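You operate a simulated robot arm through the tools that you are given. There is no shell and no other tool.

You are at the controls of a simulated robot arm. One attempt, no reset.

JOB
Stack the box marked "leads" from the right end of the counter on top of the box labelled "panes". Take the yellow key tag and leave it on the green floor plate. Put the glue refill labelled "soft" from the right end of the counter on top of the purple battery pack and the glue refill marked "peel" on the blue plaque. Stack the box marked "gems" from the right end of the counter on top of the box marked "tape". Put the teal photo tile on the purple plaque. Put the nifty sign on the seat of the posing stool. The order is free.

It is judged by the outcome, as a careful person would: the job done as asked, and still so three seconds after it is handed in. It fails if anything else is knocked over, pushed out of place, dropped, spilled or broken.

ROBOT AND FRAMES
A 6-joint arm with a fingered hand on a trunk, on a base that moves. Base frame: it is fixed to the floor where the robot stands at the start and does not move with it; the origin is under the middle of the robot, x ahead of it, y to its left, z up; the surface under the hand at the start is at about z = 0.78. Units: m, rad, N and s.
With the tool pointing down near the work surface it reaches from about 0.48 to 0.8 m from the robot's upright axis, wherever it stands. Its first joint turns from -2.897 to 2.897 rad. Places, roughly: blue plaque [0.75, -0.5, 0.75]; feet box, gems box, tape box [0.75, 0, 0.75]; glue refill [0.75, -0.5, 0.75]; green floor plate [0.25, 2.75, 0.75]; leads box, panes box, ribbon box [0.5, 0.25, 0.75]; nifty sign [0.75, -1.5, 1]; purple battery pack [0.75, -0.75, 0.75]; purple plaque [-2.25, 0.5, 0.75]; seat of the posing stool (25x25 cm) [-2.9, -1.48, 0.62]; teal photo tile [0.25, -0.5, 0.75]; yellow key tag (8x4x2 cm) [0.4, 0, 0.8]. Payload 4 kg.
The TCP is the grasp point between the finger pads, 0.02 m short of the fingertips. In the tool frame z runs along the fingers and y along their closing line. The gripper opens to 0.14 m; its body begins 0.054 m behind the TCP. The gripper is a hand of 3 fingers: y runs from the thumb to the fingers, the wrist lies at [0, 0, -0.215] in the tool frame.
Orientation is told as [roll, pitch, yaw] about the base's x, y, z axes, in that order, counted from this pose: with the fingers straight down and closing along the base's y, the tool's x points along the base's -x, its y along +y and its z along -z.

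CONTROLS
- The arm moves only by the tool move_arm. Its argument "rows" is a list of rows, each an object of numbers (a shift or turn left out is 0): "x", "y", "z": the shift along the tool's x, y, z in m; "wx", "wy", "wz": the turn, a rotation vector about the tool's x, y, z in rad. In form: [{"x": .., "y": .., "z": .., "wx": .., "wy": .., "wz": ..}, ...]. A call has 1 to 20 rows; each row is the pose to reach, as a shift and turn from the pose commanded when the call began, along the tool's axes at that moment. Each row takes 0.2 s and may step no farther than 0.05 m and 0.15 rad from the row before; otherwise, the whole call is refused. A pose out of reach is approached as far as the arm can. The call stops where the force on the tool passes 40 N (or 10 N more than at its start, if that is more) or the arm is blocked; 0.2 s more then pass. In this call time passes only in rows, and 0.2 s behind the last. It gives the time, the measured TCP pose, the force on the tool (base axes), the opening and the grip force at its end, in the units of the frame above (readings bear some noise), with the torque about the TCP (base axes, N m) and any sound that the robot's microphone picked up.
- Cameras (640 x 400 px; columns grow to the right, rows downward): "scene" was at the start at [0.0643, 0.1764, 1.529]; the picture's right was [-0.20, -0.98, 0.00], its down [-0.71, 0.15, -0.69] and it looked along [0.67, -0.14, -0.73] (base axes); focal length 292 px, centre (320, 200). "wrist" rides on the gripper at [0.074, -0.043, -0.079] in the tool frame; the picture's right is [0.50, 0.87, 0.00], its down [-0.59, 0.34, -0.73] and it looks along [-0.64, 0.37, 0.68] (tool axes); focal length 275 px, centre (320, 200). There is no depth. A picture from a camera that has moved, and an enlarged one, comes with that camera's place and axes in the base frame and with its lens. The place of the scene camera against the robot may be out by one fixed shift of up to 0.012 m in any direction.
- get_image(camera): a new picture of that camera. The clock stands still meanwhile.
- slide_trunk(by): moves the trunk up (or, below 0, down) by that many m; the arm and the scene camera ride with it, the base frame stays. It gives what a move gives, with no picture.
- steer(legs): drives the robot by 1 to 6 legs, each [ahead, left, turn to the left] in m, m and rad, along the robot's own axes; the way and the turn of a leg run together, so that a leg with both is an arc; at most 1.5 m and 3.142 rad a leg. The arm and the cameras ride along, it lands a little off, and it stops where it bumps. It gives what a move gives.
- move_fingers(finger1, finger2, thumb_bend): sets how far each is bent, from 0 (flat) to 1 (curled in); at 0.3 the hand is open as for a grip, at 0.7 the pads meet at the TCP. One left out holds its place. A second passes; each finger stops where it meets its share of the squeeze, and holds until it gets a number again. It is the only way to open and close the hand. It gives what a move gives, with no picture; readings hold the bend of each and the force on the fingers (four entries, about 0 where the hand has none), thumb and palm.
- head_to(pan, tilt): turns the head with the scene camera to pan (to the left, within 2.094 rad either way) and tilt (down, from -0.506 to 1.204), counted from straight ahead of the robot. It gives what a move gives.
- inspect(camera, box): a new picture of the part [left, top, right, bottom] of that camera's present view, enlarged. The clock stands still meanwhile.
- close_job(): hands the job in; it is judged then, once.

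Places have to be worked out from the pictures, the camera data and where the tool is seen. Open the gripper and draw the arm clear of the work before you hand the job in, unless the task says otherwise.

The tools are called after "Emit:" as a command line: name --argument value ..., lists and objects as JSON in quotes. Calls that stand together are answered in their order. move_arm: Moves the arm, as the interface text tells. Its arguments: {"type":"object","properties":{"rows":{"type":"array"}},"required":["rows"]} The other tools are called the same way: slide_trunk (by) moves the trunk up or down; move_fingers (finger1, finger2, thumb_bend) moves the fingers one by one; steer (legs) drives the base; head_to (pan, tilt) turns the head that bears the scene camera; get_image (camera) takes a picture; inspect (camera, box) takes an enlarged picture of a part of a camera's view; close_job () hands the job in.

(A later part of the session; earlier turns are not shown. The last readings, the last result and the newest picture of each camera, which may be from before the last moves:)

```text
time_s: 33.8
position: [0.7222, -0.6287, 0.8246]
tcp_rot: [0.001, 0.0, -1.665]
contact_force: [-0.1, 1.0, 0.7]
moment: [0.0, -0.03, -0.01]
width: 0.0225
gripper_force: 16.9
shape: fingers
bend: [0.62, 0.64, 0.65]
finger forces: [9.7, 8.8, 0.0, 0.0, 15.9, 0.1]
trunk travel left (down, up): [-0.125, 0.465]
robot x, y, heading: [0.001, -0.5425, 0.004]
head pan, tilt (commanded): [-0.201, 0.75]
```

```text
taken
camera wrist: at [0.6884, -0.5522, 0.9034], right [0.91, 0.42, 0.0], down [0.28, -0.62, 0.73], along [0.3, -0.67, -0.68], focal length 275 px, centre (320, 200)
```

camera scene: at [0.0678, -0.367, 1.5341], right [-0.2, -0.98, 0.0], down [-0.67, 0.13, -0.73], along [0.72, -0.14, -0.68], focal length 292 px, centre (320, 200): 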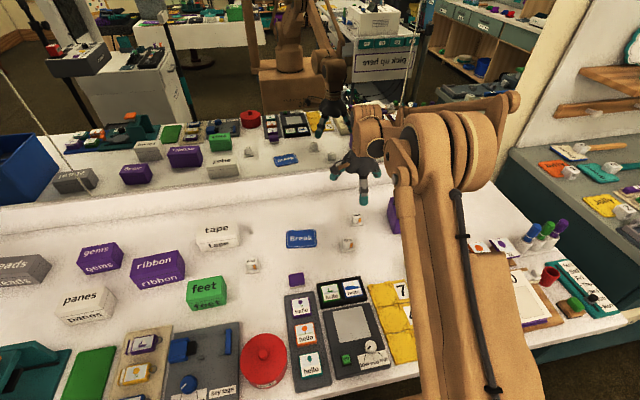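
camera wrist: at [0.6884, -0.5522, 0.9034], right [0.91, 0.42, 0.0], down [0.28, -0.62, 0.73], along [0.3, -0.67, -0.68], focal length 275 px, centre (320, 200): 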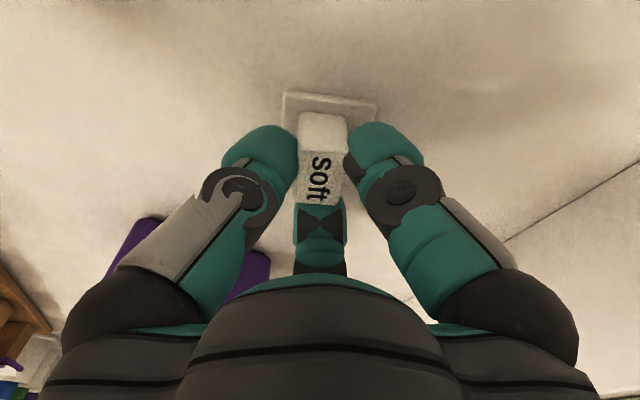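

The refill turned ~28° in the re-grip, with one finger flat on its short end; that is the natural way these three fingers hold it. To have the thumb on that short end (so the pack's handle stays clear), I release, rise a bit, and look at its pose before turning the hand 120°.

Emit:
move_fingers --finger1 0.48 --finger2 0.48 --thumb_bend 0.48

Emit:
move_arm --rows '[{"z": -0.03}, {"z": -0.06}]'

Emit:
inspect --camera "wrist" --box '[240, 60, 400, 160]'

```text
time_s: 34.8
position: [0.7227, -0.6301, 0.8233]
tcp_rot: [0.0, 0.0, -1.667]
contact_force: [-0.2, -0.1, 0.1]
moment: [0.04, -0.03, 0.01]
width: 0.0699
gripper_force: 0.0
shape: fingers
bend: [0.48, 0.48, 0.48]
finger forces: [0.0, 0.0, 0.0, 0.0, 0.0, 0.0]
trunk travel left (down, up): [-0.125, 0.465]
robot x, y, heading: [-0.0025, -0.5439, 0.002]
head pan, tilt (commanded): [-0.201, 0.75]
```

```text
time_s: 35.4
position: [0.7222, -0.6321, 0.8842]
tcp_rot: [0.001, 0.001, -1.666]
contact_force: [0.6, -0.7, 0.2]
moment: [0.03, -0.03, 0.0]
width: 0.0696
gripper_force: 0.2
shape: fingers
bend: [0.48, 0.48, 0.48]
finger forces: [0.0, 0.0, 0.0, 0.1, 0.0, 0.0]
trunk travel left (down, up): [-0.125, 0.465]
robot x, y, heading: [0.0015, -0.5414, 0.004]
head pan, tilt (commanded): [-0.201, 0.75]
```

```text
4.00 times, centred on (320, 110) of wrist
camera zoom: at [0.6882, -0.5534, 0.9642], right [0.91, 0.42, 0.0], down [0.28, -0.62, 0.73], along [0.3, -0.67, -0.68], focal length 1101 px, centre (320, 560)
```

zoom: 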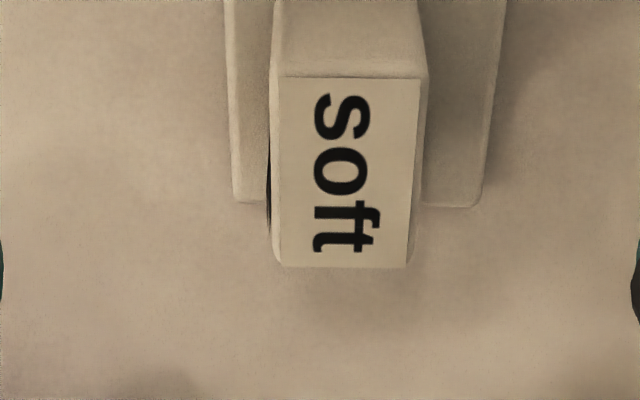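

Block centre now ≈ (0.723, -0.620), long axis pointing at -65°. I turn the hand 120° so the thumb takes the far short end, centre over it and go down again to TCP z≈0.824.

Emit:
move_arm --rows '[{"wz": -0.1496}, {"wz": -0.2992}, {"wz": -0.4488}, {"wz": -0.5984}, {"wz": -0.748}, {"wz": -0.8976}, {"wz": -1.0472}, {"wz": -1.1968}, {"wz": -1.3464}, {"wz": -1.496}, {"wz": -1.6456}, {"wz": -1.7952}, {"x": 0.005, "wz": -1.9448}, {"x": 0.0109, "y": -0.0011, "wz": -2.0946}]'

Emit:
get_image --camera "wrist"

```text
time_s: 38.4
position: [0.7204, -0.6201, 0.8837]
tcp_rot: [0.0, 0.001, 0.432]
contact_force: [-0.1, 0.9, 1.4]
moment: [0.01, -0.02, -0.03]
width: 0.0698
gripper_force: 0.0
shape: fingers
bend: [0.48, 0.48, 0.48]
finger forces: [0.1, 0.0, 0.0, 0.0, 0.1, 0.1]
trunk travel left (down, up): [-0.125, 0.465]
robot x, y, heading: [0.0017, -0.5416, 0.002]
head pan, tilt (commanded): [-0.201, 0.75]
```

```text
taken
camera wrist: at [0.6735, -0.6895, 0.9644], right [-0.82, 0.58, 0.0], down [0.39, 0.55, 0.73], along [0.42, 0.6, -0.68], focal length 275 px, centre (320, 200)
```

wrist: 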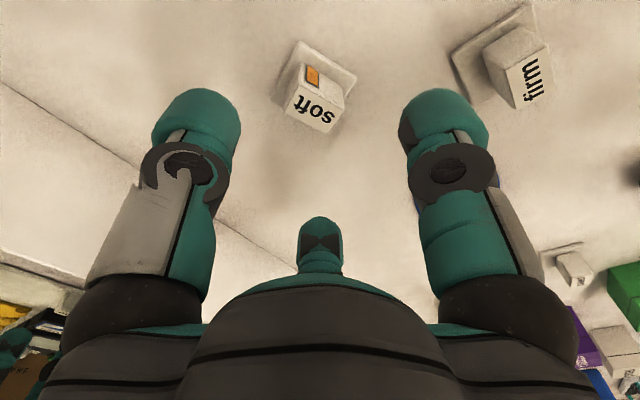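

The block lies centred between the fingers; "firm" stays clear to the side. I go down and close.

Emit:
move_arm --rows '[{"z": 0.03}, {"z": 0.05}, {"z": 0.06}]'

Emit:
move_fingers --finger1 0.75 --finger2 0.75 --thumb_bend 0.75

Emit:
get_image --camera "wrist"

```text
time_s: 39.2
position: [0.7219, -0.6198, 0.825]
tcp_rot: [0.0, 0.001, 0.429]
contact_force: [0.5, 0.2, -0.2]
moment: [0.0, 0.0, 0.01]
width: 0.0699
gripper_force: 0.0
shape: fingers
bend: [0.48, 0.48, 0.48]
finger forces: [0.1, 0.0, 0.0, 0.0, 0.1, 0.1]
trunk travel left (down, up): [-0.125, 0.465]
robot x, y, heading: [0.0047, -0.542, 0.001]
head pan, tilt (commanded): [-0.201, 0.75]
```

```text
time_s: 40.2
position: [0.7223, -0.6204, 0.825]
tcp_rot: [0.0, 0.001, 0.428]
contact_force: [0.2, -0.7, 0.2]
moment: [-0.03, 0.01, 0.02]
width: 0.0177
gripper_force: 13.7
shape: fingers
bend: [0.63, 0.63, 0.67]
finger forces: [7.8, 7.7, 0.0, 0.0, 11.0, 0.0]
trunk travel left (down, up): [-0.125, 0.465]
robot x, y, heading: [0.0008, -0.5418, 0.001]
head pan, tilt (commanded): [-0.201, 0.75]
```

```text
taken
camera wrist: at [0.6734, -0.6899, 0.9039], right [-0.81, 0.58, 0.0], down [0.39, 0.55, 0.73], along [0.43, 0.6, -0.68], focal length 275 px, centre (320, 200)
```

wrist: 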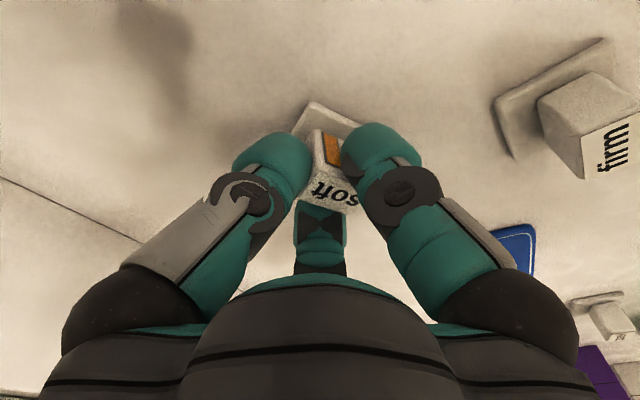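

Firm, symmetric grip. I lift to z≈1.0 and turn the hand back so the thumb points to the robot.

Emit:
move_arm --rows '[{"z": -0.03}, {"z": -0.075}, {"z": -0.12}, {"z": -0.165}, {"z": -0.175, "wz": 0.1402}, {"z": -0.175, "wz": 0.2804}, {"z": -0.175, "wz": 0.4206}, {"z": -0.175, "wz": 0.5608}, {"z": -0.175, "wz": 0.701}, {"z": -0.175, "wz": 0.8412}, {"z": -0.175, "wz": 0.9814}, {"z": -0.175, "wz": 1.1216}, {"z": -0.175, "wz": 1.2618}, {"z": -0.175, "wz": 1.402}, {"z": -0.175, "wz": 1.5422}, {"z": -0.175, "wz": 1.6824}, {"z": -0.175, "wz": 1.8226}, {"z": -0.175, "wz": 1.9628}, {"z": -0.175, "wz": 2.103}]'

Emit:
get_image --camera "wrist"

```text
time_s: 44.2
position: [0.7207, -0.6191, 0.9992]
tcp_rot: [0.001, 0.0, -1.676]
contact_force: [-0.5, 0.8, -0.3]
moment: [0.0, 0.03, -0.01]
width: 0.0172
gripper_force: 13.0
shape: fingers
bend: [0.63, 0.63, 0.68]
finger forces: [7.6, 7.7, 0.0, 0.1, 10.2, 0.0]
trunk travel left (down, up): [-0.125, 0.465]
robot x, y, heading: [0.0017, -0.5427, 0.007]
head pan, tilt (commanded): [-0.201, 0.75]
```

```text
taken
camera wrist: at [0.6879, -0.5412, 1.0776], right [0.91, 0.41, 0.0], down [0.28, -0.62, 0.73], along [0.3, -0.67, -0.68], focal length 275 px, centre (320, 200)
```

wrist: 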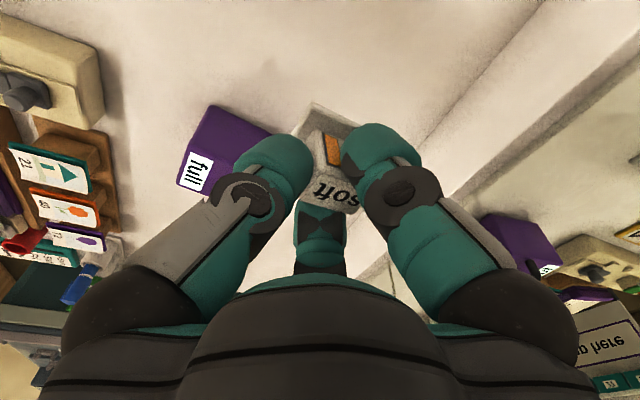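

I zoom on the held refill to see where its pad lies relative to the TCP.

Emit:
inspect --camera "wrist" --box '[260, 80, 400, 220]'

```text
2.86 times, centred on (330, 150) of wrist
camera zoom: at [0.6879, -0.5412, 1.0776], right [0.91, 0.41, 0.0], down [0.28, -0.62, 0.73], along [0.3, -0.67, -0.68], focal length 786 px, centre (291, 343)
```

zoom: 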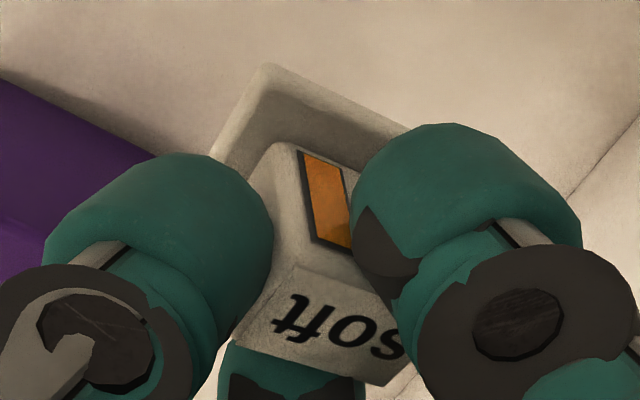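

The pad's centre is about 5 mm ahead of the TCP and nearly square with the pack. I carry it over the label area, stopping with the refill above handle height, and check.

Emit:
move_arm --rows '[{"x": -0.0378, "y": -0.0129}, {"x": -0.0755, "y": -0.0258}, {"x": -0.1133, "y": -0.0386}, {"x": -0.151, "y": -0.0515}, {"x": -0.151, "y": -0.0515, "z": 0.03}]'

Emit:
get_image --camera "wrist"

Emit:
inspect --camera "scene" --box '[340, 120, 460, 240]'

```text
time_s: 45.4
position: [0.6563, -0.7635, 0.9664]
tcp_rot: [0.0, 0.0, -1.675]
contact_force: [0.4, -0.5, 0.1]
moment: [0.02, -0.01, 0.02]
width: 0.0175
gripper_force: 12.7
shape: fingers
bend: [0.63, 0.63, 0.68]
finger forces: [7.7, 7.6, 0.0, 0.0, 10.1, 0.1]
trunk travel left (down, up): [-0.125, 0.465]
robot x, y, heading: [0.0024, -0.5429, 0.003]
head pan, tilt (commanded): [-0.201, 0.75]
```

```text
taken
camera wrist: at [0.6232, -0.6853, 1.0468], right [0.91, 0.41, 0.0], down [0.28, -0.62, 0.73], along [0.3, -0.67, -0.68], focal length 275 px, centre (320, 200)
```

wrist: 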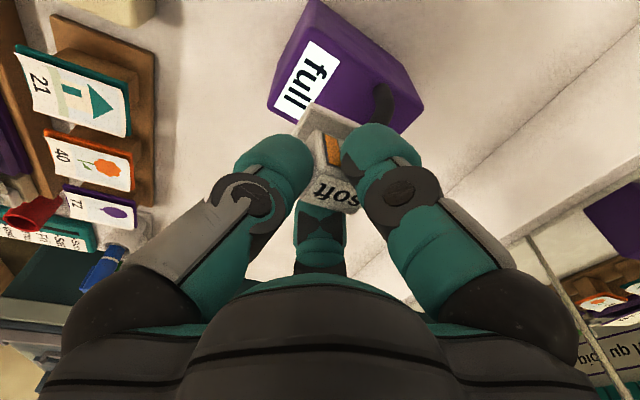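

```text
3.33 times, centred on (400, 180) of scene
camera zoom: at [0.0683, -0.367, 1.534], right [-0.2, -0.98, 0.0], down [-0.67, 0.13, -0.73], along [0.72, -0.14, -0.68], focal length 972 px, centre (53, 267)
```

zoom: 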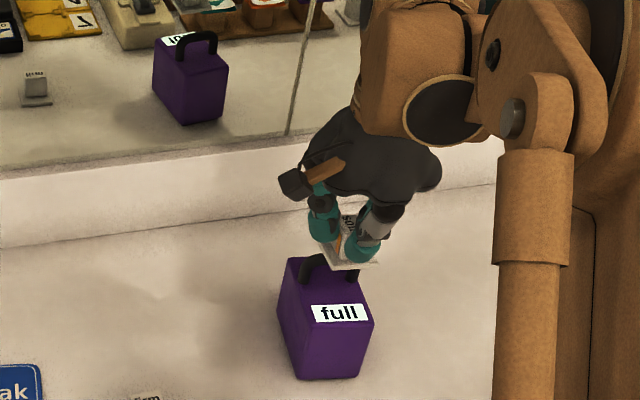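

Alignment looks right. I lower to about 1.5 cm above the expected contact and look again.

Emit:
move_arm --rows '[{"z": 0.02}, {"z": 0.04}, {"z": 0.048}]'

Emit:
inspect --camera "wrist" --box '[220, 20, 440, 220]'

Emit:
inspect --camera "scene" --box '[340, 120, 460, 240]'

```text
time_s: 46.2
position: [0.6551, -0.7655, 0.9195]
tcp_rot: [0.001, 0.0, -1.677]
contact_force: [-0.7, -0.3, -0.6]
moment: [0.03, 0.0, -0.04]
width: 0.0171
gripper_force: 12.8
shape: fingers
bend: [0.63, 0.63, 0.68]
finger forces: [7.7, 7.4, 0.0, 0.1, 10.0, 0.0]
trunk travel left (down, up): [-0.125, 0.465]
robot x, y, heading: [-0.0009, -0.5374, 0.003]
head pan, tilt (commanded): [-0.201, 0.75]
```

```text
2.00 times, centred on (330, 120) of wrist
camera zoom: at [0.6221, -0.6866, 0.9998], right [0.91, 0.41, 0.0], down [0.28, -0.62, 0.73], along [0.3, -0.67, -0.68], focal length 551 px, centre (300, 360)
```

zoom: 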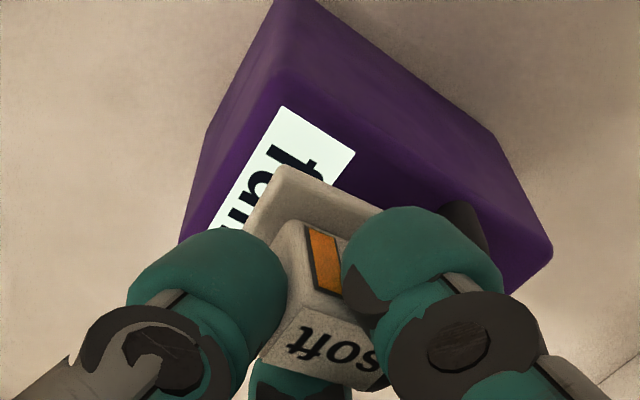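

```text
3.33 times, centred on (400, 180) of scene
camera zoom: at [0.0677, -0.367, 1.5341], right [-0.2, -0.98, 0.0], down [-0.67, 0.13, -0.73], along [0.72, -0.14, -0.68], focal length 972 px, centre (53, 267)
```

zoom: 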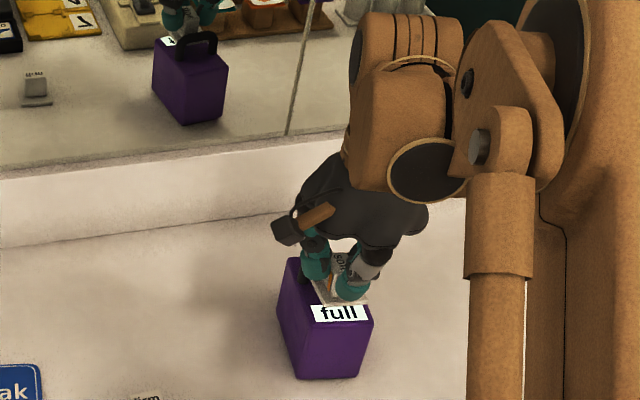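

Still clear of the handle. I lower in 3 mm steps watching the force.

Emit:
move_arm --rows '[{"z": 0.003}, {"z": 0.006}, {"z": 0.009}]'

Emit:
move_arm --rows '[{"z": 0.002}, {"z": 0.004}]'

```text
time_s: 47.0
position: [0.6554, -0.7645, 0.9132]
tcp_rot: [0.0, 0.001, -1.674]
contact_force: [-0.1, -0.2, -0.6]
moment: [0.01, 0.02, -0.01]
width: 0.0171
gripper_force: 12.8
shape: fingers
bend: [0.63, 0.63, 0.68]
finger forces: [7.7, 7.6, 0.0, 0.0, 10.0, 0.0]
trunk travel left (down, up): [-0.125, 0.465]
robot x, y, heading: [0.0013, -0.5458, 0.0]
head pan, tilt (commanded): [-0.201, 0.75]
```

```text
time_s: 47.6
position: [0.6559, -0.7645, 0.9095]
tcp_rot: [0.0, 0.0, -1.675]
contact_force: [-2.1, 0.5, 5.6]
moment: [0.01, -0.05, -0.01]
width: 0.0172
gripper_force: 15.2
shape: fingers
bend: [0.63, 0.63, 0.68]
finger forces: [9.1, 8.9, 0.0, 0.0, 11.6, 0.0]
trunk travel left (down, up): [-0.125, 0.465]
robot x, y, heading: [-0.0004, -0.5442, 0.001]
head pan, tilt (commanded): [-0.201, 0.75]
```

Contact (5.6 N) at TCP z≈0.909, close to the expected height. I check visually before releasing.

Emit:
inspect --camera "wrist" --box '[220, 20, 440, 220]'

Emit:
inspect --camera "scene" --box '[370, 170, 440, 240]'

```text
2.00 times, centred on (330, 120) of wrist
camera zoom: at [0.6212, -0.6866, 0.9879], right [0.91, 0.41, 0.0], down [0.28, -0.62, 0.73], along [0.3, -0.67, -0.68], focal length 551 px, centre (300, 360)
```

zoom: 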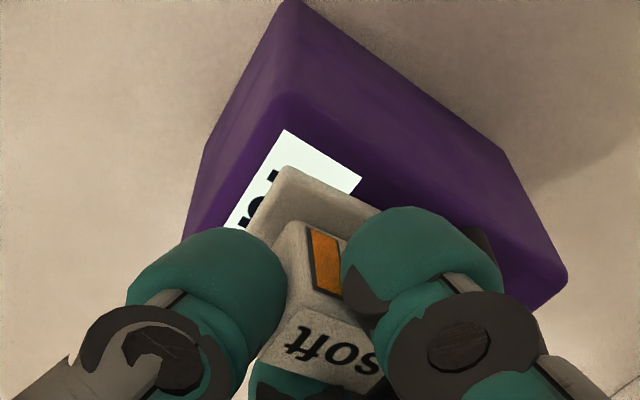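

```text
5.71 times, centred on (405, 205) of scene
camera zoom: at [0.0668, -0.3668, 1.5342], right [-0.2, -0.98, 0.0], down [-0.67, 0.13, -0.73], along [0.72, -0.14, -0.68], focal length 1666 px, centre (-166, 171)
```

zoom: 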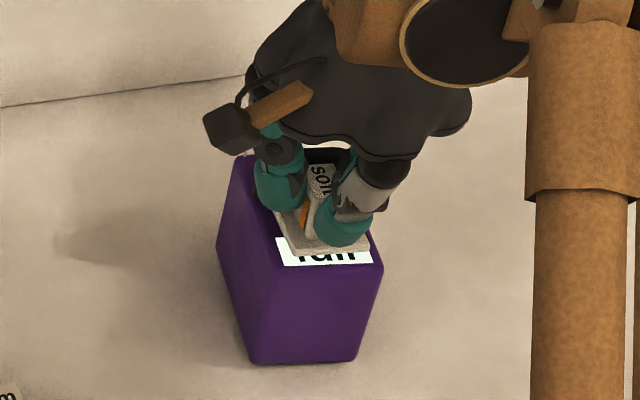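

The pad seems about 1 cm behind the front edge, so its back might be close to the handle. I lift 3 mm, shift it 6 mm toward the robot, and set it down again.

Emit:
move_arm --rows '[{"z": -0.004}, {"z": -0.004, "y": -0.006, "x": -0.0006}, {"z": -0.001, "y": -0.006, "x": -0.0006}, {"z": 0.001, "y": -0.006, "x": -0.0006}]'

Emit:
inspect --camera "scene" --box '[370, 170, 440, 240]'

Emit:
inspect --camera "wrist" --box '[220, 20, 440, 220]'

```text
time_s: 48.6
position: [0.6481, -0.763, 0.9082]
tcp_rot: [-0.001, 0.0, -1.675]
contact_force: [-2.2, -0.2, 5.3]
moment: [-0.02, -0.1, 0.01]
width: 0.0172
gripper_force: 14.1
shape: fingers
bend: [0.63, 0.63, 0.68]
finger forces: [8.6, 9.2, 0.0, 0.0, 10.9, 0.0]
trunk travel left (down, up): [-0.125, 0.465]
robot x, y, heading: [-0.0006, -0.5398, 0.005]
head pan, tilt (commanded): [-0.201, 0.75]
```

```text
5.71 times, centred on (405, 205) of scene
camera zoom: at [0.067, -0.3669, 1.5342], right [-0.2, -0.98, 0.0], down [-0.67, 0.13, -0.73], along [0.72, -0.14, -0.68], focal length 1666 px, centre (-166, 171)
```

zoom: 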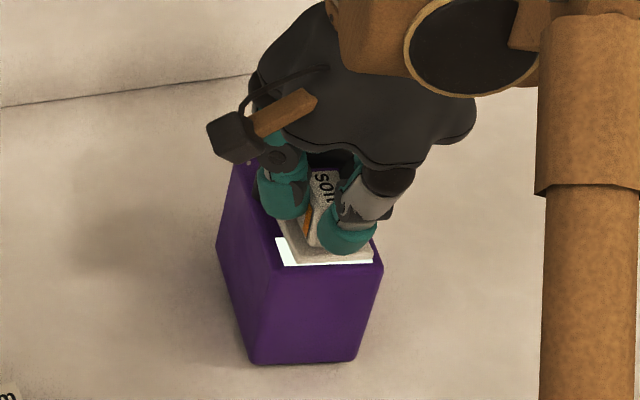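

```text
2.00 times, centred on (330, 120) of wrist
camera zoom: at [0.6154, -0.6862, 0.9876], right [0.91, 0.41, 0.0], down [0.28, -0.62, 0.73], along [0.3, -0.67, -0.68], focal length 551 px, centre (300, 360)
```

zoom: 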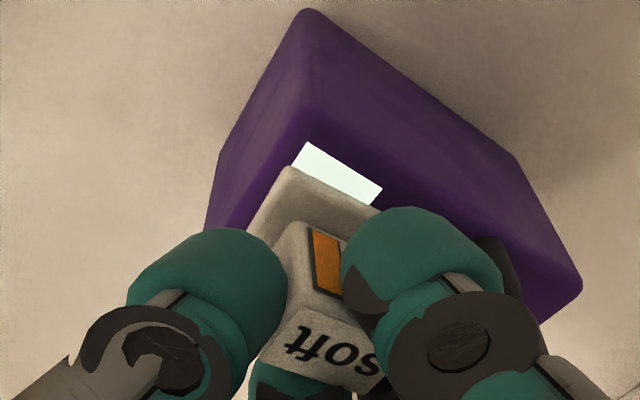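

The pad now rests fully on the top in front of the handle. I open the fingers slightly to release.

Emit:
move_fingers --finger1 0.54 --finger2 0.54 --thumb_bend 0.5

Emit:
inspect --camera "wrist" --box '[220, 20, 440, 220]'

```text
time_s: 49.6
position: [0.6489, -0.7627, 0.9077]
tcp_rot: [-0.001, -0.001, -1.674]
contact_force: [0.7, -0.3, -0.3]
moment: [0.02, 0.04, 0.01]
width: 0.0574
gripper_force: 0.1
shape: fingers
bend: [0.54, 0.54, 0.5]
finger forces: [0.1, 0.0, 0.0, 0.0, 0.0, 0.0]
trunk travel left (down, up): [-0.125, 0.465]
robot x, y, heading: [0.0024, -0.5387, 0.004]
head pan, tilt (commanded): [-0.201, 0.75]
```

```text
2.00 times, centred on (330, 120) of wrist
camera zoom: at [0.6159, -0.6861, 0.9871], right [0.91, 0.41, 0.0], down [0.28, -0.62, 0.73], along [0.3, -0.67, -0.68], focal length 551 px, centre (300, 360)
```

zoom: 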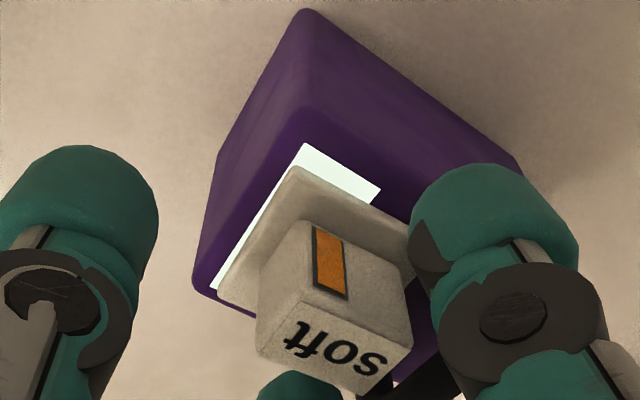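

The refill stands on the pack. I rise straight up and check it.

Emit:
move_arm --rows '[{"z": -0.02}, {"z": -0.05}, {"z": -0.09}, {"z": -0.13}]'

Emit:
inspect --camera "wrist" --box '[220, 0, 440, 200]'

Emit:
inspect --camera "scene" --box '[340, 150, 460, 250]'

```text
time_s: 50.6
position: [0.6519, -0.7639, 1.038]
tcp_rot: [-0.002, 0.001, -1.672]
contact_force: [-0.4, -0.4, 0.0]
moment: [0.0, 0.02, 0.01]
width: 0.0572
gripper_force: 0.1
shape: fingers
bend: [0.54, 0.54, 0.5]
finger forces: [0.1, 0.0, 0.0, 0.0, 0.1, 0.1]
trunk travel left (down, up): [-0.125, 0.465]
robot x, y, heading: [-0.0004, -0.5395, 0.003]
head pan, tilt (commanded): [-0.201, 0.75]
```

```text
2.00 times, centred on (330, 100) of wrist
camera zoom: at [0.6175, -0.6857, 1.1176], right [0.91, 0.41, 0.0], down [0.28, -0.62, 0.73], along [0.3, -0.67, -0.68], focal length 551 px, centre (300, 400)
```

zoom: 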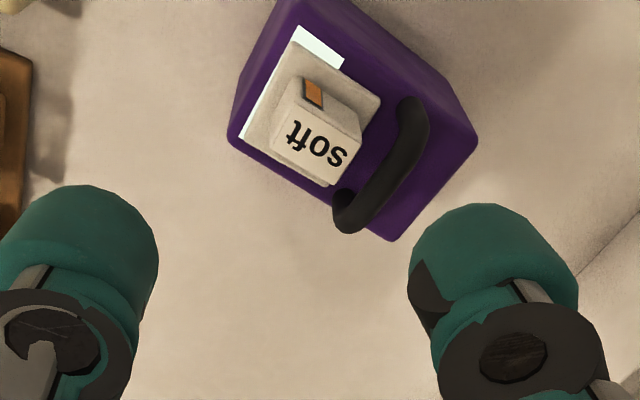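

```text
4.00 times, centred on (400, 200) of scene
camera zoom: at [0.0672, -0.3668, 1.5341], right [-0.2, -0.98, 0.0], down [-0.67, 0.13, -0.73], along [0.72, -0.14, -0.68], focal length 1166 px, centre (0, 200)
```

zoom: 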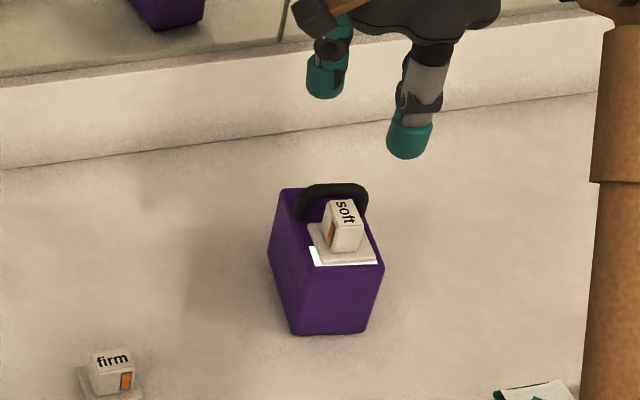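

"soft" is in place on the purple pack. Next "peel": I carry the open hand above it (≈(0.595, -0.268)) with yaw 0 and look.

Emit:
move_arm --rows '[{"x": 0.0406, "y": -0.0089, "wz": -0.1393}, {"x": 0.0813, "y": -0.0178, "wz": -0.2787}, {"x": 0.1219, "y": -0.0267, "wz": -0.418}, {"x": 0.1626, "y": -0.0356, "wz": -0.5573}, {"x": 0.2032, "y": -0.0445, "wz": -0.6967}, {"x": 0.2439, "y": -0.0534, "wz": -0.836}, {"x": 0.2845, "y": -0.0623, "wz": -0.9753}, {"x": 0.3251, "y": -0.0712, "wz": -1.1147}, {"x": 0.3658, "y": -0.0801, "wz": -1.254}, {"x": 0.4064, "y": -0.089, "wz": -1.3933}, {"x": 0.4471, "y": -0.0979, "z": 0.02, "wz": -1.5327}, {"x": 0.4877, "y": -0.1068, "z": 0.04, "wz": -1.672}]'

Emit:
get_image --camera "wrist"

Emit:
inspect --camera "wrist" --box '[240, 0, 400, 100]'

```text
time_s: 53.2
position: [0.5931, -0.2683, 0.9919]
tcp_rot: [0.001, -0.001, -0.001]
contact_force: [-0.6, 0.0, -0.2]
moment: [-0.01, 0.0, -0.02]
width: 0.0575
gripper_force: 0.2
shape: fingers
bend: [0.54, 0.54, 0.5]
finger forces: [0.0, 0.0, 0.0, 0.1, 0.0, 0.0]
trunk travel left (down, up): [-0.125, 0.465]
robot x, y, heading: [0.0023, -0.5421, 0.005]
head pan, tilt (commanded): [-0.201, 0.75]
```

```text
taken
camera wrist: at [0.52, -0.3111, 1.0723], right [-0.5, 0.87, 0.0], down [0.59, 0.34, 0.73], along [0.64, 0.37, -0.68], focal length 275 px, centre (320, 200)
```

wrist: 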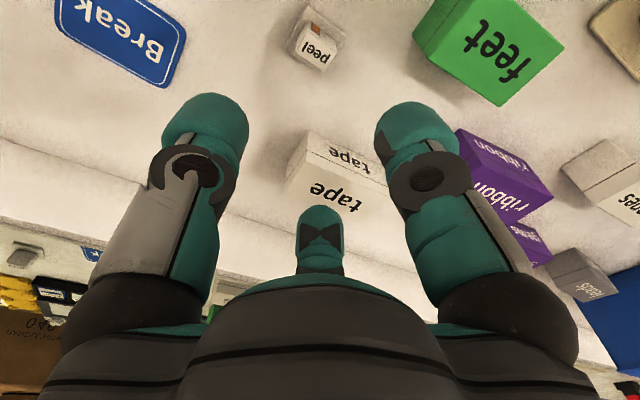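

```text
4.00 times, centred on (320, 50) of wrist
camera zoom: at [0.52, -0.3111, 1.0723], right [-0.5, 0.87, 0.0], down [0.59, 0.34, 0.73], along [0.64, 0.37, -0.68], focal length 1101 px, centre (320, 800)
```

zoom: 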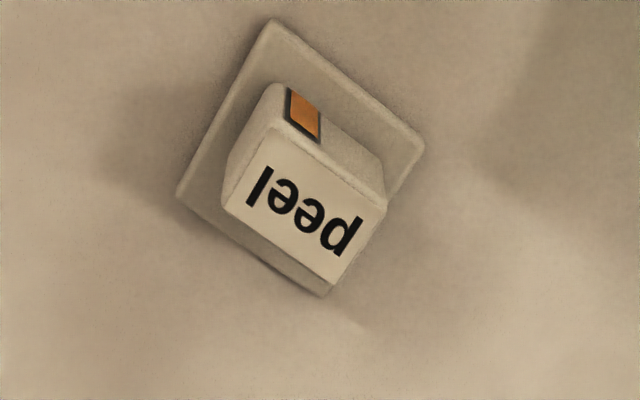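

"peel" centre ≈ (0.598, -0.270), long axis along y. I set the fingers to the pre-grip opening, centre over it and descend.

Emit:
move_fingers --finger1 0.48 --finger2 0.48 --thumb_bend 0.48

Emit:
move_arm --rows '[{"x": -0.004, "y": -0.0018, "z": 0.045}, {"x": -0.004, "y": -0.0018, "z": 0.09}, {"x": -0.004, "y": -0.0018, "z": 0.13}, {"x": -0.004, "y": -0.0018, "z": 0.16}, {"x": -0.004, "y": -0.0018, "z": 0.173}]'

Emit:
get_image --camera "wrist"

```text
time_s: 54.2
position: [0.5926, -0.2678, 0.9936]
tcp_rot: [0.0, 0.0, -0.002]
contact_force: [-1.0, -0.1, 0.2]
moment: [0.04, 0.0, -0.01]
width: 0.0697
gripper_force: 0.2
shape: fingers
bend: [0.48, 0.48, 0.48]
finger forces: [0.1, 0.0, 0.2, 0.1, 0.0, 0.0]
trunk travel left (down, up): [-0.125, 0.465]
robot x, y, heading: [-0.0008, -0.5431, 0.005]
head pan, tilt (commanded): [-0.201, 0.75]
```

```text
time_s: 55.4
position: [0.5974, -0.2697, 0.8222]
tcp_rot: [-0.001, -0.002, -0.004]
contact_force: [0.1, 0.7, 0.7]
moment: [0.01, 0.02, 0.03]
width: 0.0697
gripper_force: 0.1
shape: fingers
bend: [0.48, 0.48, 0.48]
finger forces: [0.0, 0.1, 0.1, 0.0, 0.0, 0.1]
trunk travel left (down, up): [-0.125, 0.465]
robot x, y, heading: [-0.0021, -0.5465, 0.007]
head pan, tilt (commanded): [-0.201, 0.75]
```

```text
taken
camera wrist: at [0.5252, -0.3118, 0.9017], right [-0.5, 0.87, 0.0], down [0.59, 0.34, 0.73], along [0.64, 0.37, -0.68], focal length 275 px, centre (320, 200)
```

wrist: 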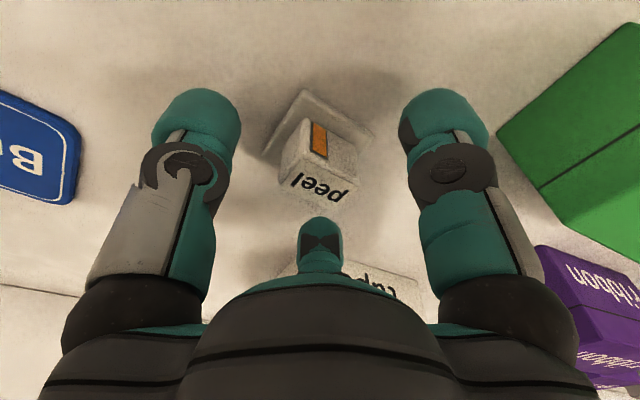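

The block is centred; I go 4 mm lower and close on it.

Emit:
move_arm --rows '[{"z": 0.003}]'

Emit:
move_fingers --finger1 0.75 --finger2 0.75 --thumb_bend 0.75

Emit:
get_image --camera "wrist"

```text
time_s: 55.8
position: [0.5976, -0.2697, 0.8187]
tcp_rot: [-0.001, 0.001, -0.003]
contact_force: [0.1, 0.1, -0.2]
moment: [0.01, 0.04, 0.0]
width: 0.0701
gripper_force: 0.1
shape: fingers
bend: [0.48, 0.48, 0.48]
finger forces: [0.1, 0.1, 0.0, 0.1, 0.1, 0.0]
trunk travel left (down, up): [-0.125, 0.465]
robot x, y, heading: [-0.0019, -0.5448, 0.005]
head pan, tilt (commanded): [-0.201, 0.75]
```

```text
time_s: 56.8
position: [0.5972, -0.269, 0.8196]
tcp_rot: [0.0, -0.001, -0.002]
contact_force: [0.7, -0.6, 0.5]
moment: [0.04, -0.02, 0.01]
width: 0.0186
gripper_force: 13.1
shape: fingers
bend: [0.62, 0.63, 0.67]
finger forces: [8.4, 7.7, 0.1, 0.0, 10.5, 0.0]
trunk travel left (down, up): [-0.125, 0.465]
robot x, y, heading: [0.0, -0.542, 0.004]
head pan, tilt (commanded): [-0.201, 0.75]
```

```text
taken
camera wrist: at [0.5249, -0.3121, 0.8992], right [-0.5, 0.87, 0.0], down [0.59, 0.34, 0.73], along [0.64, 0.37, -0.68], focal length 275 px, centre (320, 200)
```

wrist: 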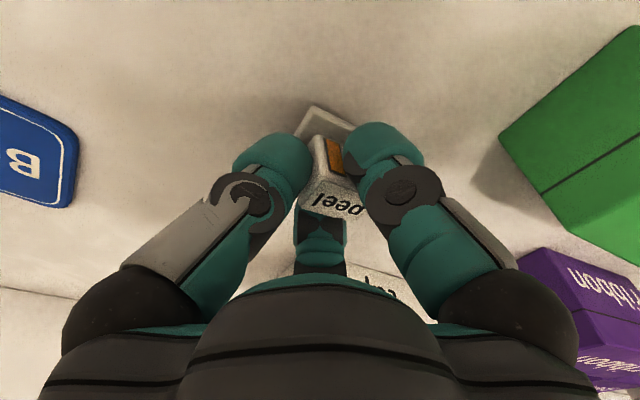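

Gripped. I lift 9 cm and carry it toward the blue plaque, then look to place its centre.

Emit:
move_arm --rows '[{"z": -0.03}, {"z": -0.07}, {"z": -0.11}, {"z": -0.11, "x": -0.0204, "y": -0.0415}, {"z": -0.11, "x": -0.0408, "y": -0.083}, {"z": -0.11, "x": -0.0611, "y": -0.1245}, {"z": -0.11, "x": -0.0815, "y": -0.166}]'

Emit:
get_image --camera "wrist"

Emit:
inspect --camera "scene" --box '[240, 160, 400, 290]'

```text
time_s: 58.4
position: [0.6763, -0.4407, 0.9294]
tcp_rot: [0.001, 0.0, -0.004]
contact_force: [0.5, 0.3, 0.0]
moment: [-0.02, -0.02, -0.03]
width: 0.0182
gripper_force: 12.0
shape: fingers
bend: [0.62, 0.63, 0.68]
finger forces: [7.6, 7.4, 0.0, 0.0, 10.3, 0.1]
trunk travel left (down, up): [-0.125, 0.465]
robot x, y, heading: [0.0018, -0.5433, 0.003]
head pan, tilt (commanded): [-0.201, 0.75]
```

```text
taken
camera wrist: at [0.6045, -0.4831, 1.0096], right [-0.5, 0.87, 0.0], down [0.59, 0.34, 0.73], along [0.64, 0.37, -0.68], focal length 275 px, centre (320, 200)
```

wrist: 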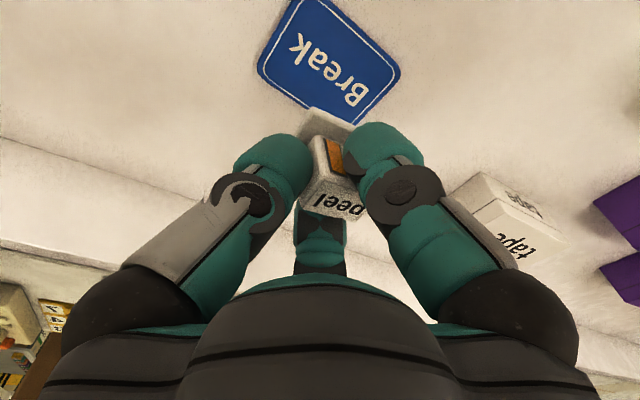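

```text
3.08 times, centred on (320, 225) of scene
camera zoom: at [0.0681, -0.3674, 1.5341], right [-0.2, -0.98, 0.0], down [-0.67, 0.13, -0.73], along [0.72, -0.14, -0.68], focal length 897 px, centre (320, 123)
```

zoom: 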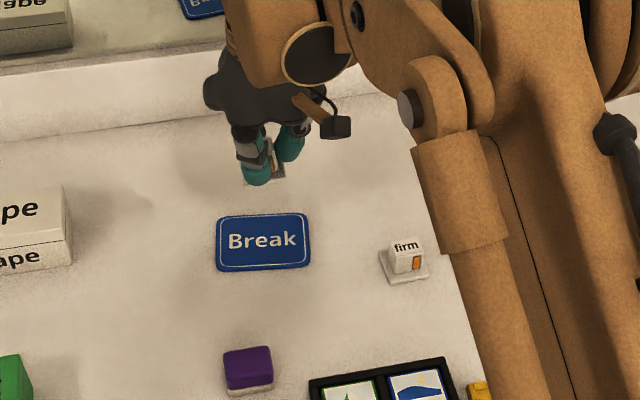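

Plaque centre ≈ (0.680, -0.432); the refill is nearly over it. I trim a few millimetres and lower to just above contact, then slowly.

Emit:
move_arm --rows '[{"x": -0.002, "y": 0.003, "z": 0.045}, {"x": -0.002, "y": 0.003, "z": 0.08}, {"x": -0.002, "y": 0.003, "z": 0.095}, {"x": -0.002, "y": 0.003, "z": 0.099}]'

Emit:
move_arm --rows '[{"z": 0.0025}, {"z": 0.005}]'

```text
time_s: 59.4
position: [0.6789, -0.4329, 0.8298]
tcp_rot: [0.0, 0.0, -0.003]
contact_force: [-0.6, 0.2, 0.2]
moment: [0.0, -0.01, -0.03]
width: 0.0184
gripper_force: 12.3
shape: fingers
bend: [0.62, 0.63, 0.68]
finger forces: [7.6, 7.2, 0.0, 0.0, 10.1, 0.0]
trunk travel left (down, up): [-0.125, 0.465]
robot x, y, heading: [0.0006, -0.5439, 0.008]
head pan, tilt (commanded): [-0.201, 0.75]
```

```text
time_s: 60.0
position: [0.6788, -0.4328, 0.8269]
tcp_rot: [0.001, 0.0, -0.001]
contact_force: [-0.5, 1.2, -0.2]
moment: [-0.01, 0.03, 0.02]
width: 0.0183
gripper_force: 12.1
shape: fingers
bend: [0.62, 0.63, 0.68]
finger forces: [7.6, 7.2, 0.0, 0.0, 10.0, 0.1]
trunk travel left (down, up): [-0.125, 0.465]
robot x, y, heading: [0.0028, -0.5456, 0.003]
head pan, tilt (commanded): [-0.201, 0.75]
```

No contact yet; another few millimetres down.

Emit:
move_arm --rows '[{"z": 0.002}, {"z": 0.004}]'

Emit:
get_image --camera "wrist"

```text
time_s: 60.6
position: [0.6807, -0.4343, 0.8236]
tcp_rot: [-0.001, 0.0, -0.004]
contact_force: [-0.1, -0.7, 5.7]
moment: [0.1, 0.04, -0.01]
width: 0.0181
gripper_force: 14.1
shape: fingers
bend: [0.62, 0.63, 0.68]
finger forces: [9.4, 8.5, 0.0, 0.0, 10.6, 0.0]
trunk travel left (down, up): [-0.125, 0.465]
robot x, y, heading: [0.0011, -0.5413, 0.005]
head pan, tilt (commanded): [-0.201, 0.75]
```

```text
taken
camera wrist: at [0.607, -0.4764, 0.9026], right [-0.5, 0.87, 0.0], down [0.59, 0.34, 0.73], along [0.64, 0.37, -0.68], focal length 275 px, centre (320, 200)
```

wrist: 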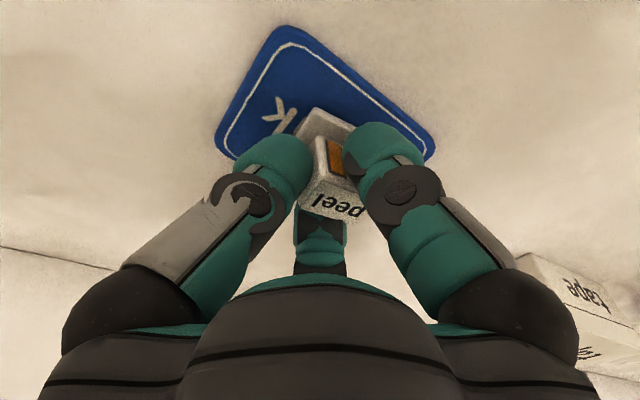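

Contact with the plaque at TCP z≈0.824. I release and rise.

Emit:
move_fingers --finger1 0.48 --finger2 0.48 --thumb_bend 0.48

Emit:
move_arm --rows '[{"z": -0.02}, {"z": -0.06}, {"z": -0.1}, {"z": -0.15}]'

Emit:
get_image --camera "wrist"

Emit:
inspect --camera "scene" --box '[240, 160, 400, 290]'

```text
time_s: 61.6
position: [0.6804, -0.4341, 0.8234]
tcp_rot: [0.0, 0.0, -0.001]
contact_force: [-0.1, 0.4, -0.4]
moment: [-0.01, -0.01, -0.04]
width: 0.0699
gripper_force: 0.0
shape: fingers
bend: [0.48, 0.48, 0.48]
finger forces: [0.1, 0.1, 0.0, 0.1, 0.0, 0.0]
trunk travel left (down, up): [-0.125, 0.465]
robot x, y, heading: [0.0023, -0.5423, 0.004]
head pan, tilt (commanded): [-0.201, 0.75]
```

```text
time_s: 62.6
position: [0.6796, -0.4349, 0.9743]
tcp_rot: [-0.002, 0.0, -0.004]
contact_force: [-0.7, 0.1, -0.1]
moment: [0.04, -0.02, -0.01]
width: 0.07
gripper_force: 0.0
shape: fingers
bend: [0.48, 0.48, 0.48]
finger forces: [0.1, 0.0, 0.0, 0.0, 0.1, 0.1]
trunk travel left (down, up): [-0.125, 0.465]
robot x, y, heading: [-0.0002, -0.5432, 0.006]
head pan, tilt (commanded): [-0.201, 0.75]
```

```text
taken
camera wrist: at [0.6065, -0.4774, 1.0537], right [-0.5, 0.87, 0.0], down [0.59, 0.34, 0.73], along [0.64, 0.37, -0.68], focal length 275 px, centre (320, 200)
```

wrist: 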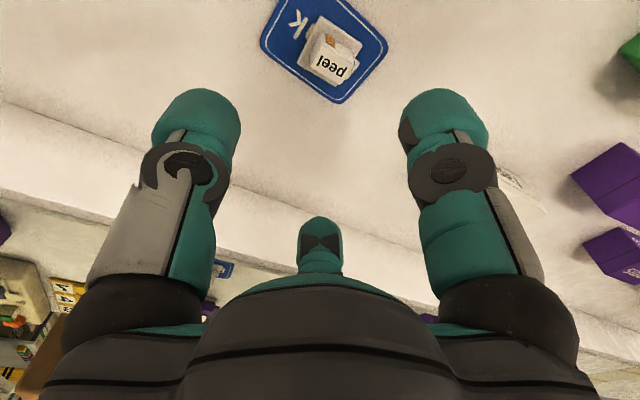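

```text
3.08 times, centred on (320, 225) of scene
camera zoom: at [0.067, -0.3669, 1.5341], right [-0.2, -0.98, 0.0], down [-0.67, 0.13, -0.73], along [0.72, -0.14, -0.68], focal length 897 px, centre (320, 123)
```

zoom: 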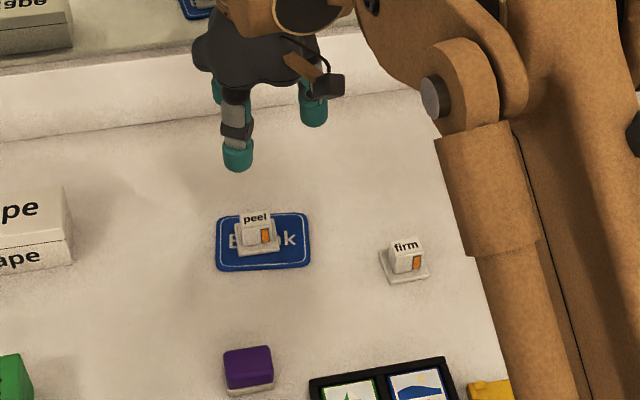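

"peel" sits squarely on the blue plaque. Now the boxes: I raise the hand and drive left about 0.66 m so that leads, gems, panes and tape are all within reach.

Emit:
move_arm --rows '[{"z": -0.04, "x": 0.04}, {"z": -0.08, "x": 0.08}, {"z": -0.12, "x": 0.1}]'

Emit:
steer --legs '[[0, 0.66, 0]]'

Emit:
head_to --pan 0.0 --tilt 0.8

Emit:
get_image --camera "scene"

Emit:
get_image --camera "wrist"

```text
refused: row 1 steps farther than a row can; nothing moved
```

```text
time_s: 66.3
position: [0.677, 0.2178, 0.9729]
tcp_rot: [0.0, 0.001, 0.0]
contact_force: [0.9, 1.1, -0.4]
moment: [-0.03, 0.01, 0.03]
width: 0.0697
gripper_force: 0.0
shape: fingers
bend: [0.48, 0.48, 0.48]
finger forces: [0.0, 0.0, 0.0, 0.1, 0.1, 0.0]
trunk travel left (down, up): [-0.125, 0.465]
robot x, y, heading: [-0.0049, 0.1085, 0.004]
head pan, tilt (commanded): [-0.201, 0.75]
```

```text
time_s: 67.0
position: [0.6766, 0.2179, 0.9733]
tcp_rot: [-0.001, 0.001, -0.003]
contact_force: [-0.4, -0.1, -0.3]
moment: [0.02, 0.01, 0.01]
width: 0.0697
gripper_force: 0.1
shape: fingers
bend: [0.48, 0.48, 0.48]
finger forces: [0.1, 0.0, 0.1, 0.0, 0.0, 0.0]
trunk travel left (down, up): [-0.125, 0.465]
robot x, y, heading: [-0.0004, 0.1089, 0.002]
head pan, tilt (commanded): [0.0, 0.799]
```

```text
taken
camera scene: at [0.0646, 0.302, 1.5301], right [0.0, -1.0, 0.0], down [-0.72, 0.0, -0.7], along [0.7, 0.0, -0.72], focal length 292 px, centre (320, 200)
```

scene: 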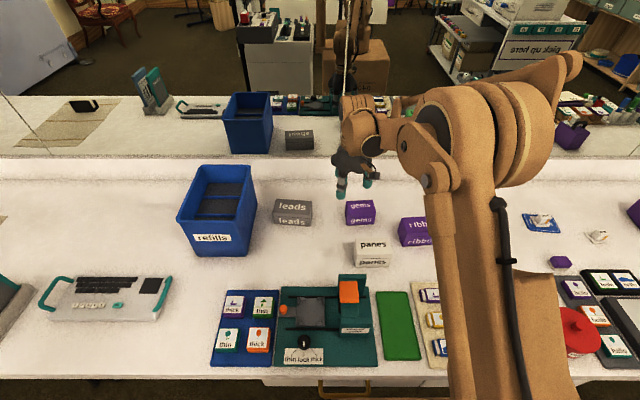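

```text
taken
camera wrist: at [0.6046, 0.1751, 1.0531], right [-0.5, 0.87, 0.0], down [0.59, 0.34, 0.73], along [0.64, 0.37, -0.68], focal length 275 px, centre (320, 200)
```

wrist: 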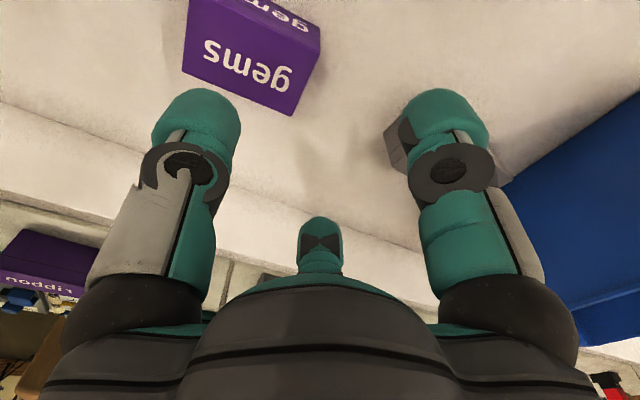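

The arm row was too long and got refused, but the drive went fine (clear of everything). I zoom the scene view on the boxes to measure them.

Emit:
inspect --camera "scene" --box '[260, 170, 420, 280]'

Emit:
inspect --camera "wrist" --box '[160, 0, 340, 130]'

```text
3.64 times, centred on (340, 225) of scene
camera zoom: at [0.0646, 0.302, 1.5301], right [0.0, -1.0, 0.0], down [-0.72, 0.0, -0.7], along [0.7, 0.0, -0.72], focal length 1060 px, centre (247, 109)
```

zoom: 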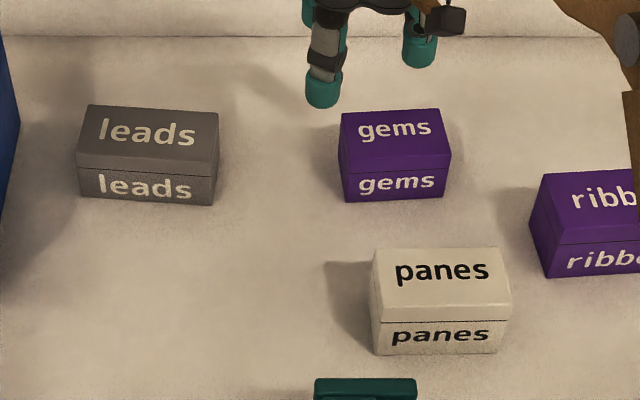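

```text
3.08 times, centred on (250, 65) of wrist
camera zoom: at [0.6046, 0.1751, 1.0531], right [-0.5, 0.87, 0.0], down [0.59, 0.34, 0.73], along [0.64, 0.37, -0.68], focal length 847 px, centre (535, 615)
```

zoom: 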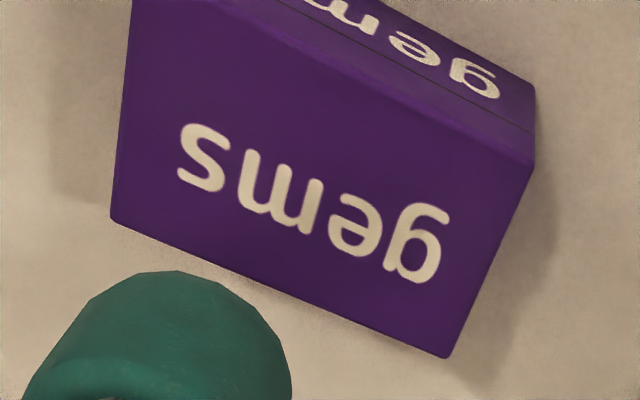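

From the wrist view, gems' top is ≈ 8.9 × 5.6 cm, centre ≈ (0.7005, 0.170), yaw ≈ +4°, top z≈0.838. I open the hand and line up over it with the thumb at its -y end.

Emit:
move_fingers --finger1 0.28 --finger2 0.28 --thumb_bend 0.28

Emit:
move_arm --rows '[{"x": -0.0119, "y": -0.0239, "wz": -0.035}, {"x": -0.0237, "y": -0.0478, "wz": -0.07}]'

Emit:
get_image --camera "wrist"

```text
time_s: 68.0
position: [0.677, 0.2184, 0.9738]
tcp_rot: [0.001, -0.002, -0.003]
contact_force: [0.2, -0.5, 0.3]
moment: [0.02, -0.03, 0.0]
width: 0.1279
gripper_force: 0.1
shape: fingers
bend: [0.28, 0.28, 0.28]
finger forces: [0.0, 0.0, 0.1, 0.1, 0.0, 0.0]
trunk travel left (down, up): [-0.125, 0.465]
robot x, y, heading: [-0.0047, 0.1065, 0.007]
head pan, tilt (commanded): [0.0, 0.799]
```

```text
time_s: 68.6
position: [0.7001, 0.169, 0.9727]
tcp_rot: [-0.001, 0.001, 0.067]
contact_force: [-0.5, 0.0, -0.2]
moment: [0.0, 0.03, 0.01]
width: 0.1279
gripper_force: 0.1
shape: fingers
bend: [0.28, 0.28, 0.28]
finger forces: [0.1, 0.0, 0.0, 0.0, 0.1, 0.0]
trunk travel left (down, up): [-0.125, 0.465]
robot x, y, heading: [-0.0011, 0.1068, 0.002]
head pan, tilt (commanded): [0.0, 0.799]
```

```text
taken
camera wrist: at [0.6311, 0.1214, 1.0526], right [-0.56, 0.83, 0.0], down [0.56, 0.38, 0.73], along [0.61, 0.41, -0.68], focal length 275 px, centre (320, 200)
```

wrist: 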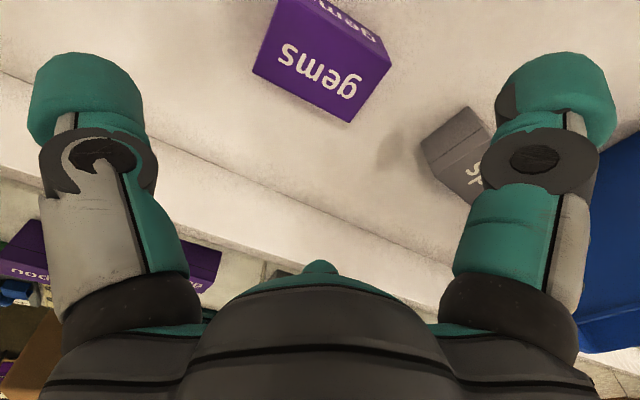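

Centred over gems. I descend around it to TCP z≈0.808.

Emit:
move_arm --rows '[{"z": 0.045}, {"z": 0.09}, {"z": 0.125}, {"z": 0.15}, {"z": 0.163}]'

Emit:
get_image --camera "wrist"

Emit:
inspect --camera "scene" --box '[300, 150, 420, 260]'

```text
time_s: 69.8
position: [0.6992, 0.17, 0.8092]
tcp_rot: [0.0, -0.001, 0.068]
contact_force: [-0.3, -0.8, -0.5]
moment: [0.02, -0.01, 0.0]
width: 0.128
gripper_force: 0.1
shape: fingers
bend: [0.28, 0.28, 0.28]
finger forces: [0.1, 0.0, 0.0, 0.1, 0.1, 0.0]
trunk travel left (down, up): [-0.125, 0.465]
robot x, y, heading: [-0.0005, 0.1108, 0.004]
head pan, tilt (commanded): [0.0, 0.799]
```

```text
taken
camera wrist: at [0.6299, 0.1225, 0.8891], right [-0.56, 0.83, 0.0], down [0.56, 0.38, 0.73], along [0.61, 0.41, -0.68], focal length 275 px, centre (320, 200)
```

wrist: 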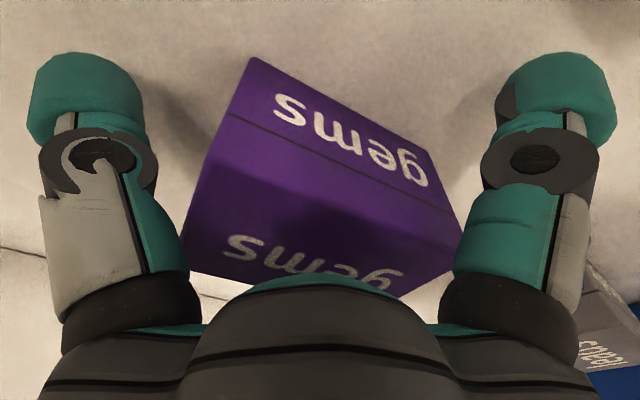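

```text
3.64 times, centred on (360, 205) of scene
camera zoom: at [0.0647, 0.302, 1.5301], right [0.0, -1.0, 0.0], down [-0.72, 0.0, -0.7], along [0.7, 0.0, -0.72], focal length 1060 px, centre (174, 182)
```

zoom: 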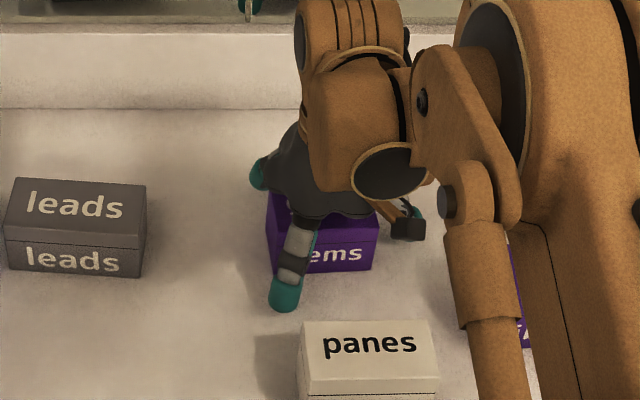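

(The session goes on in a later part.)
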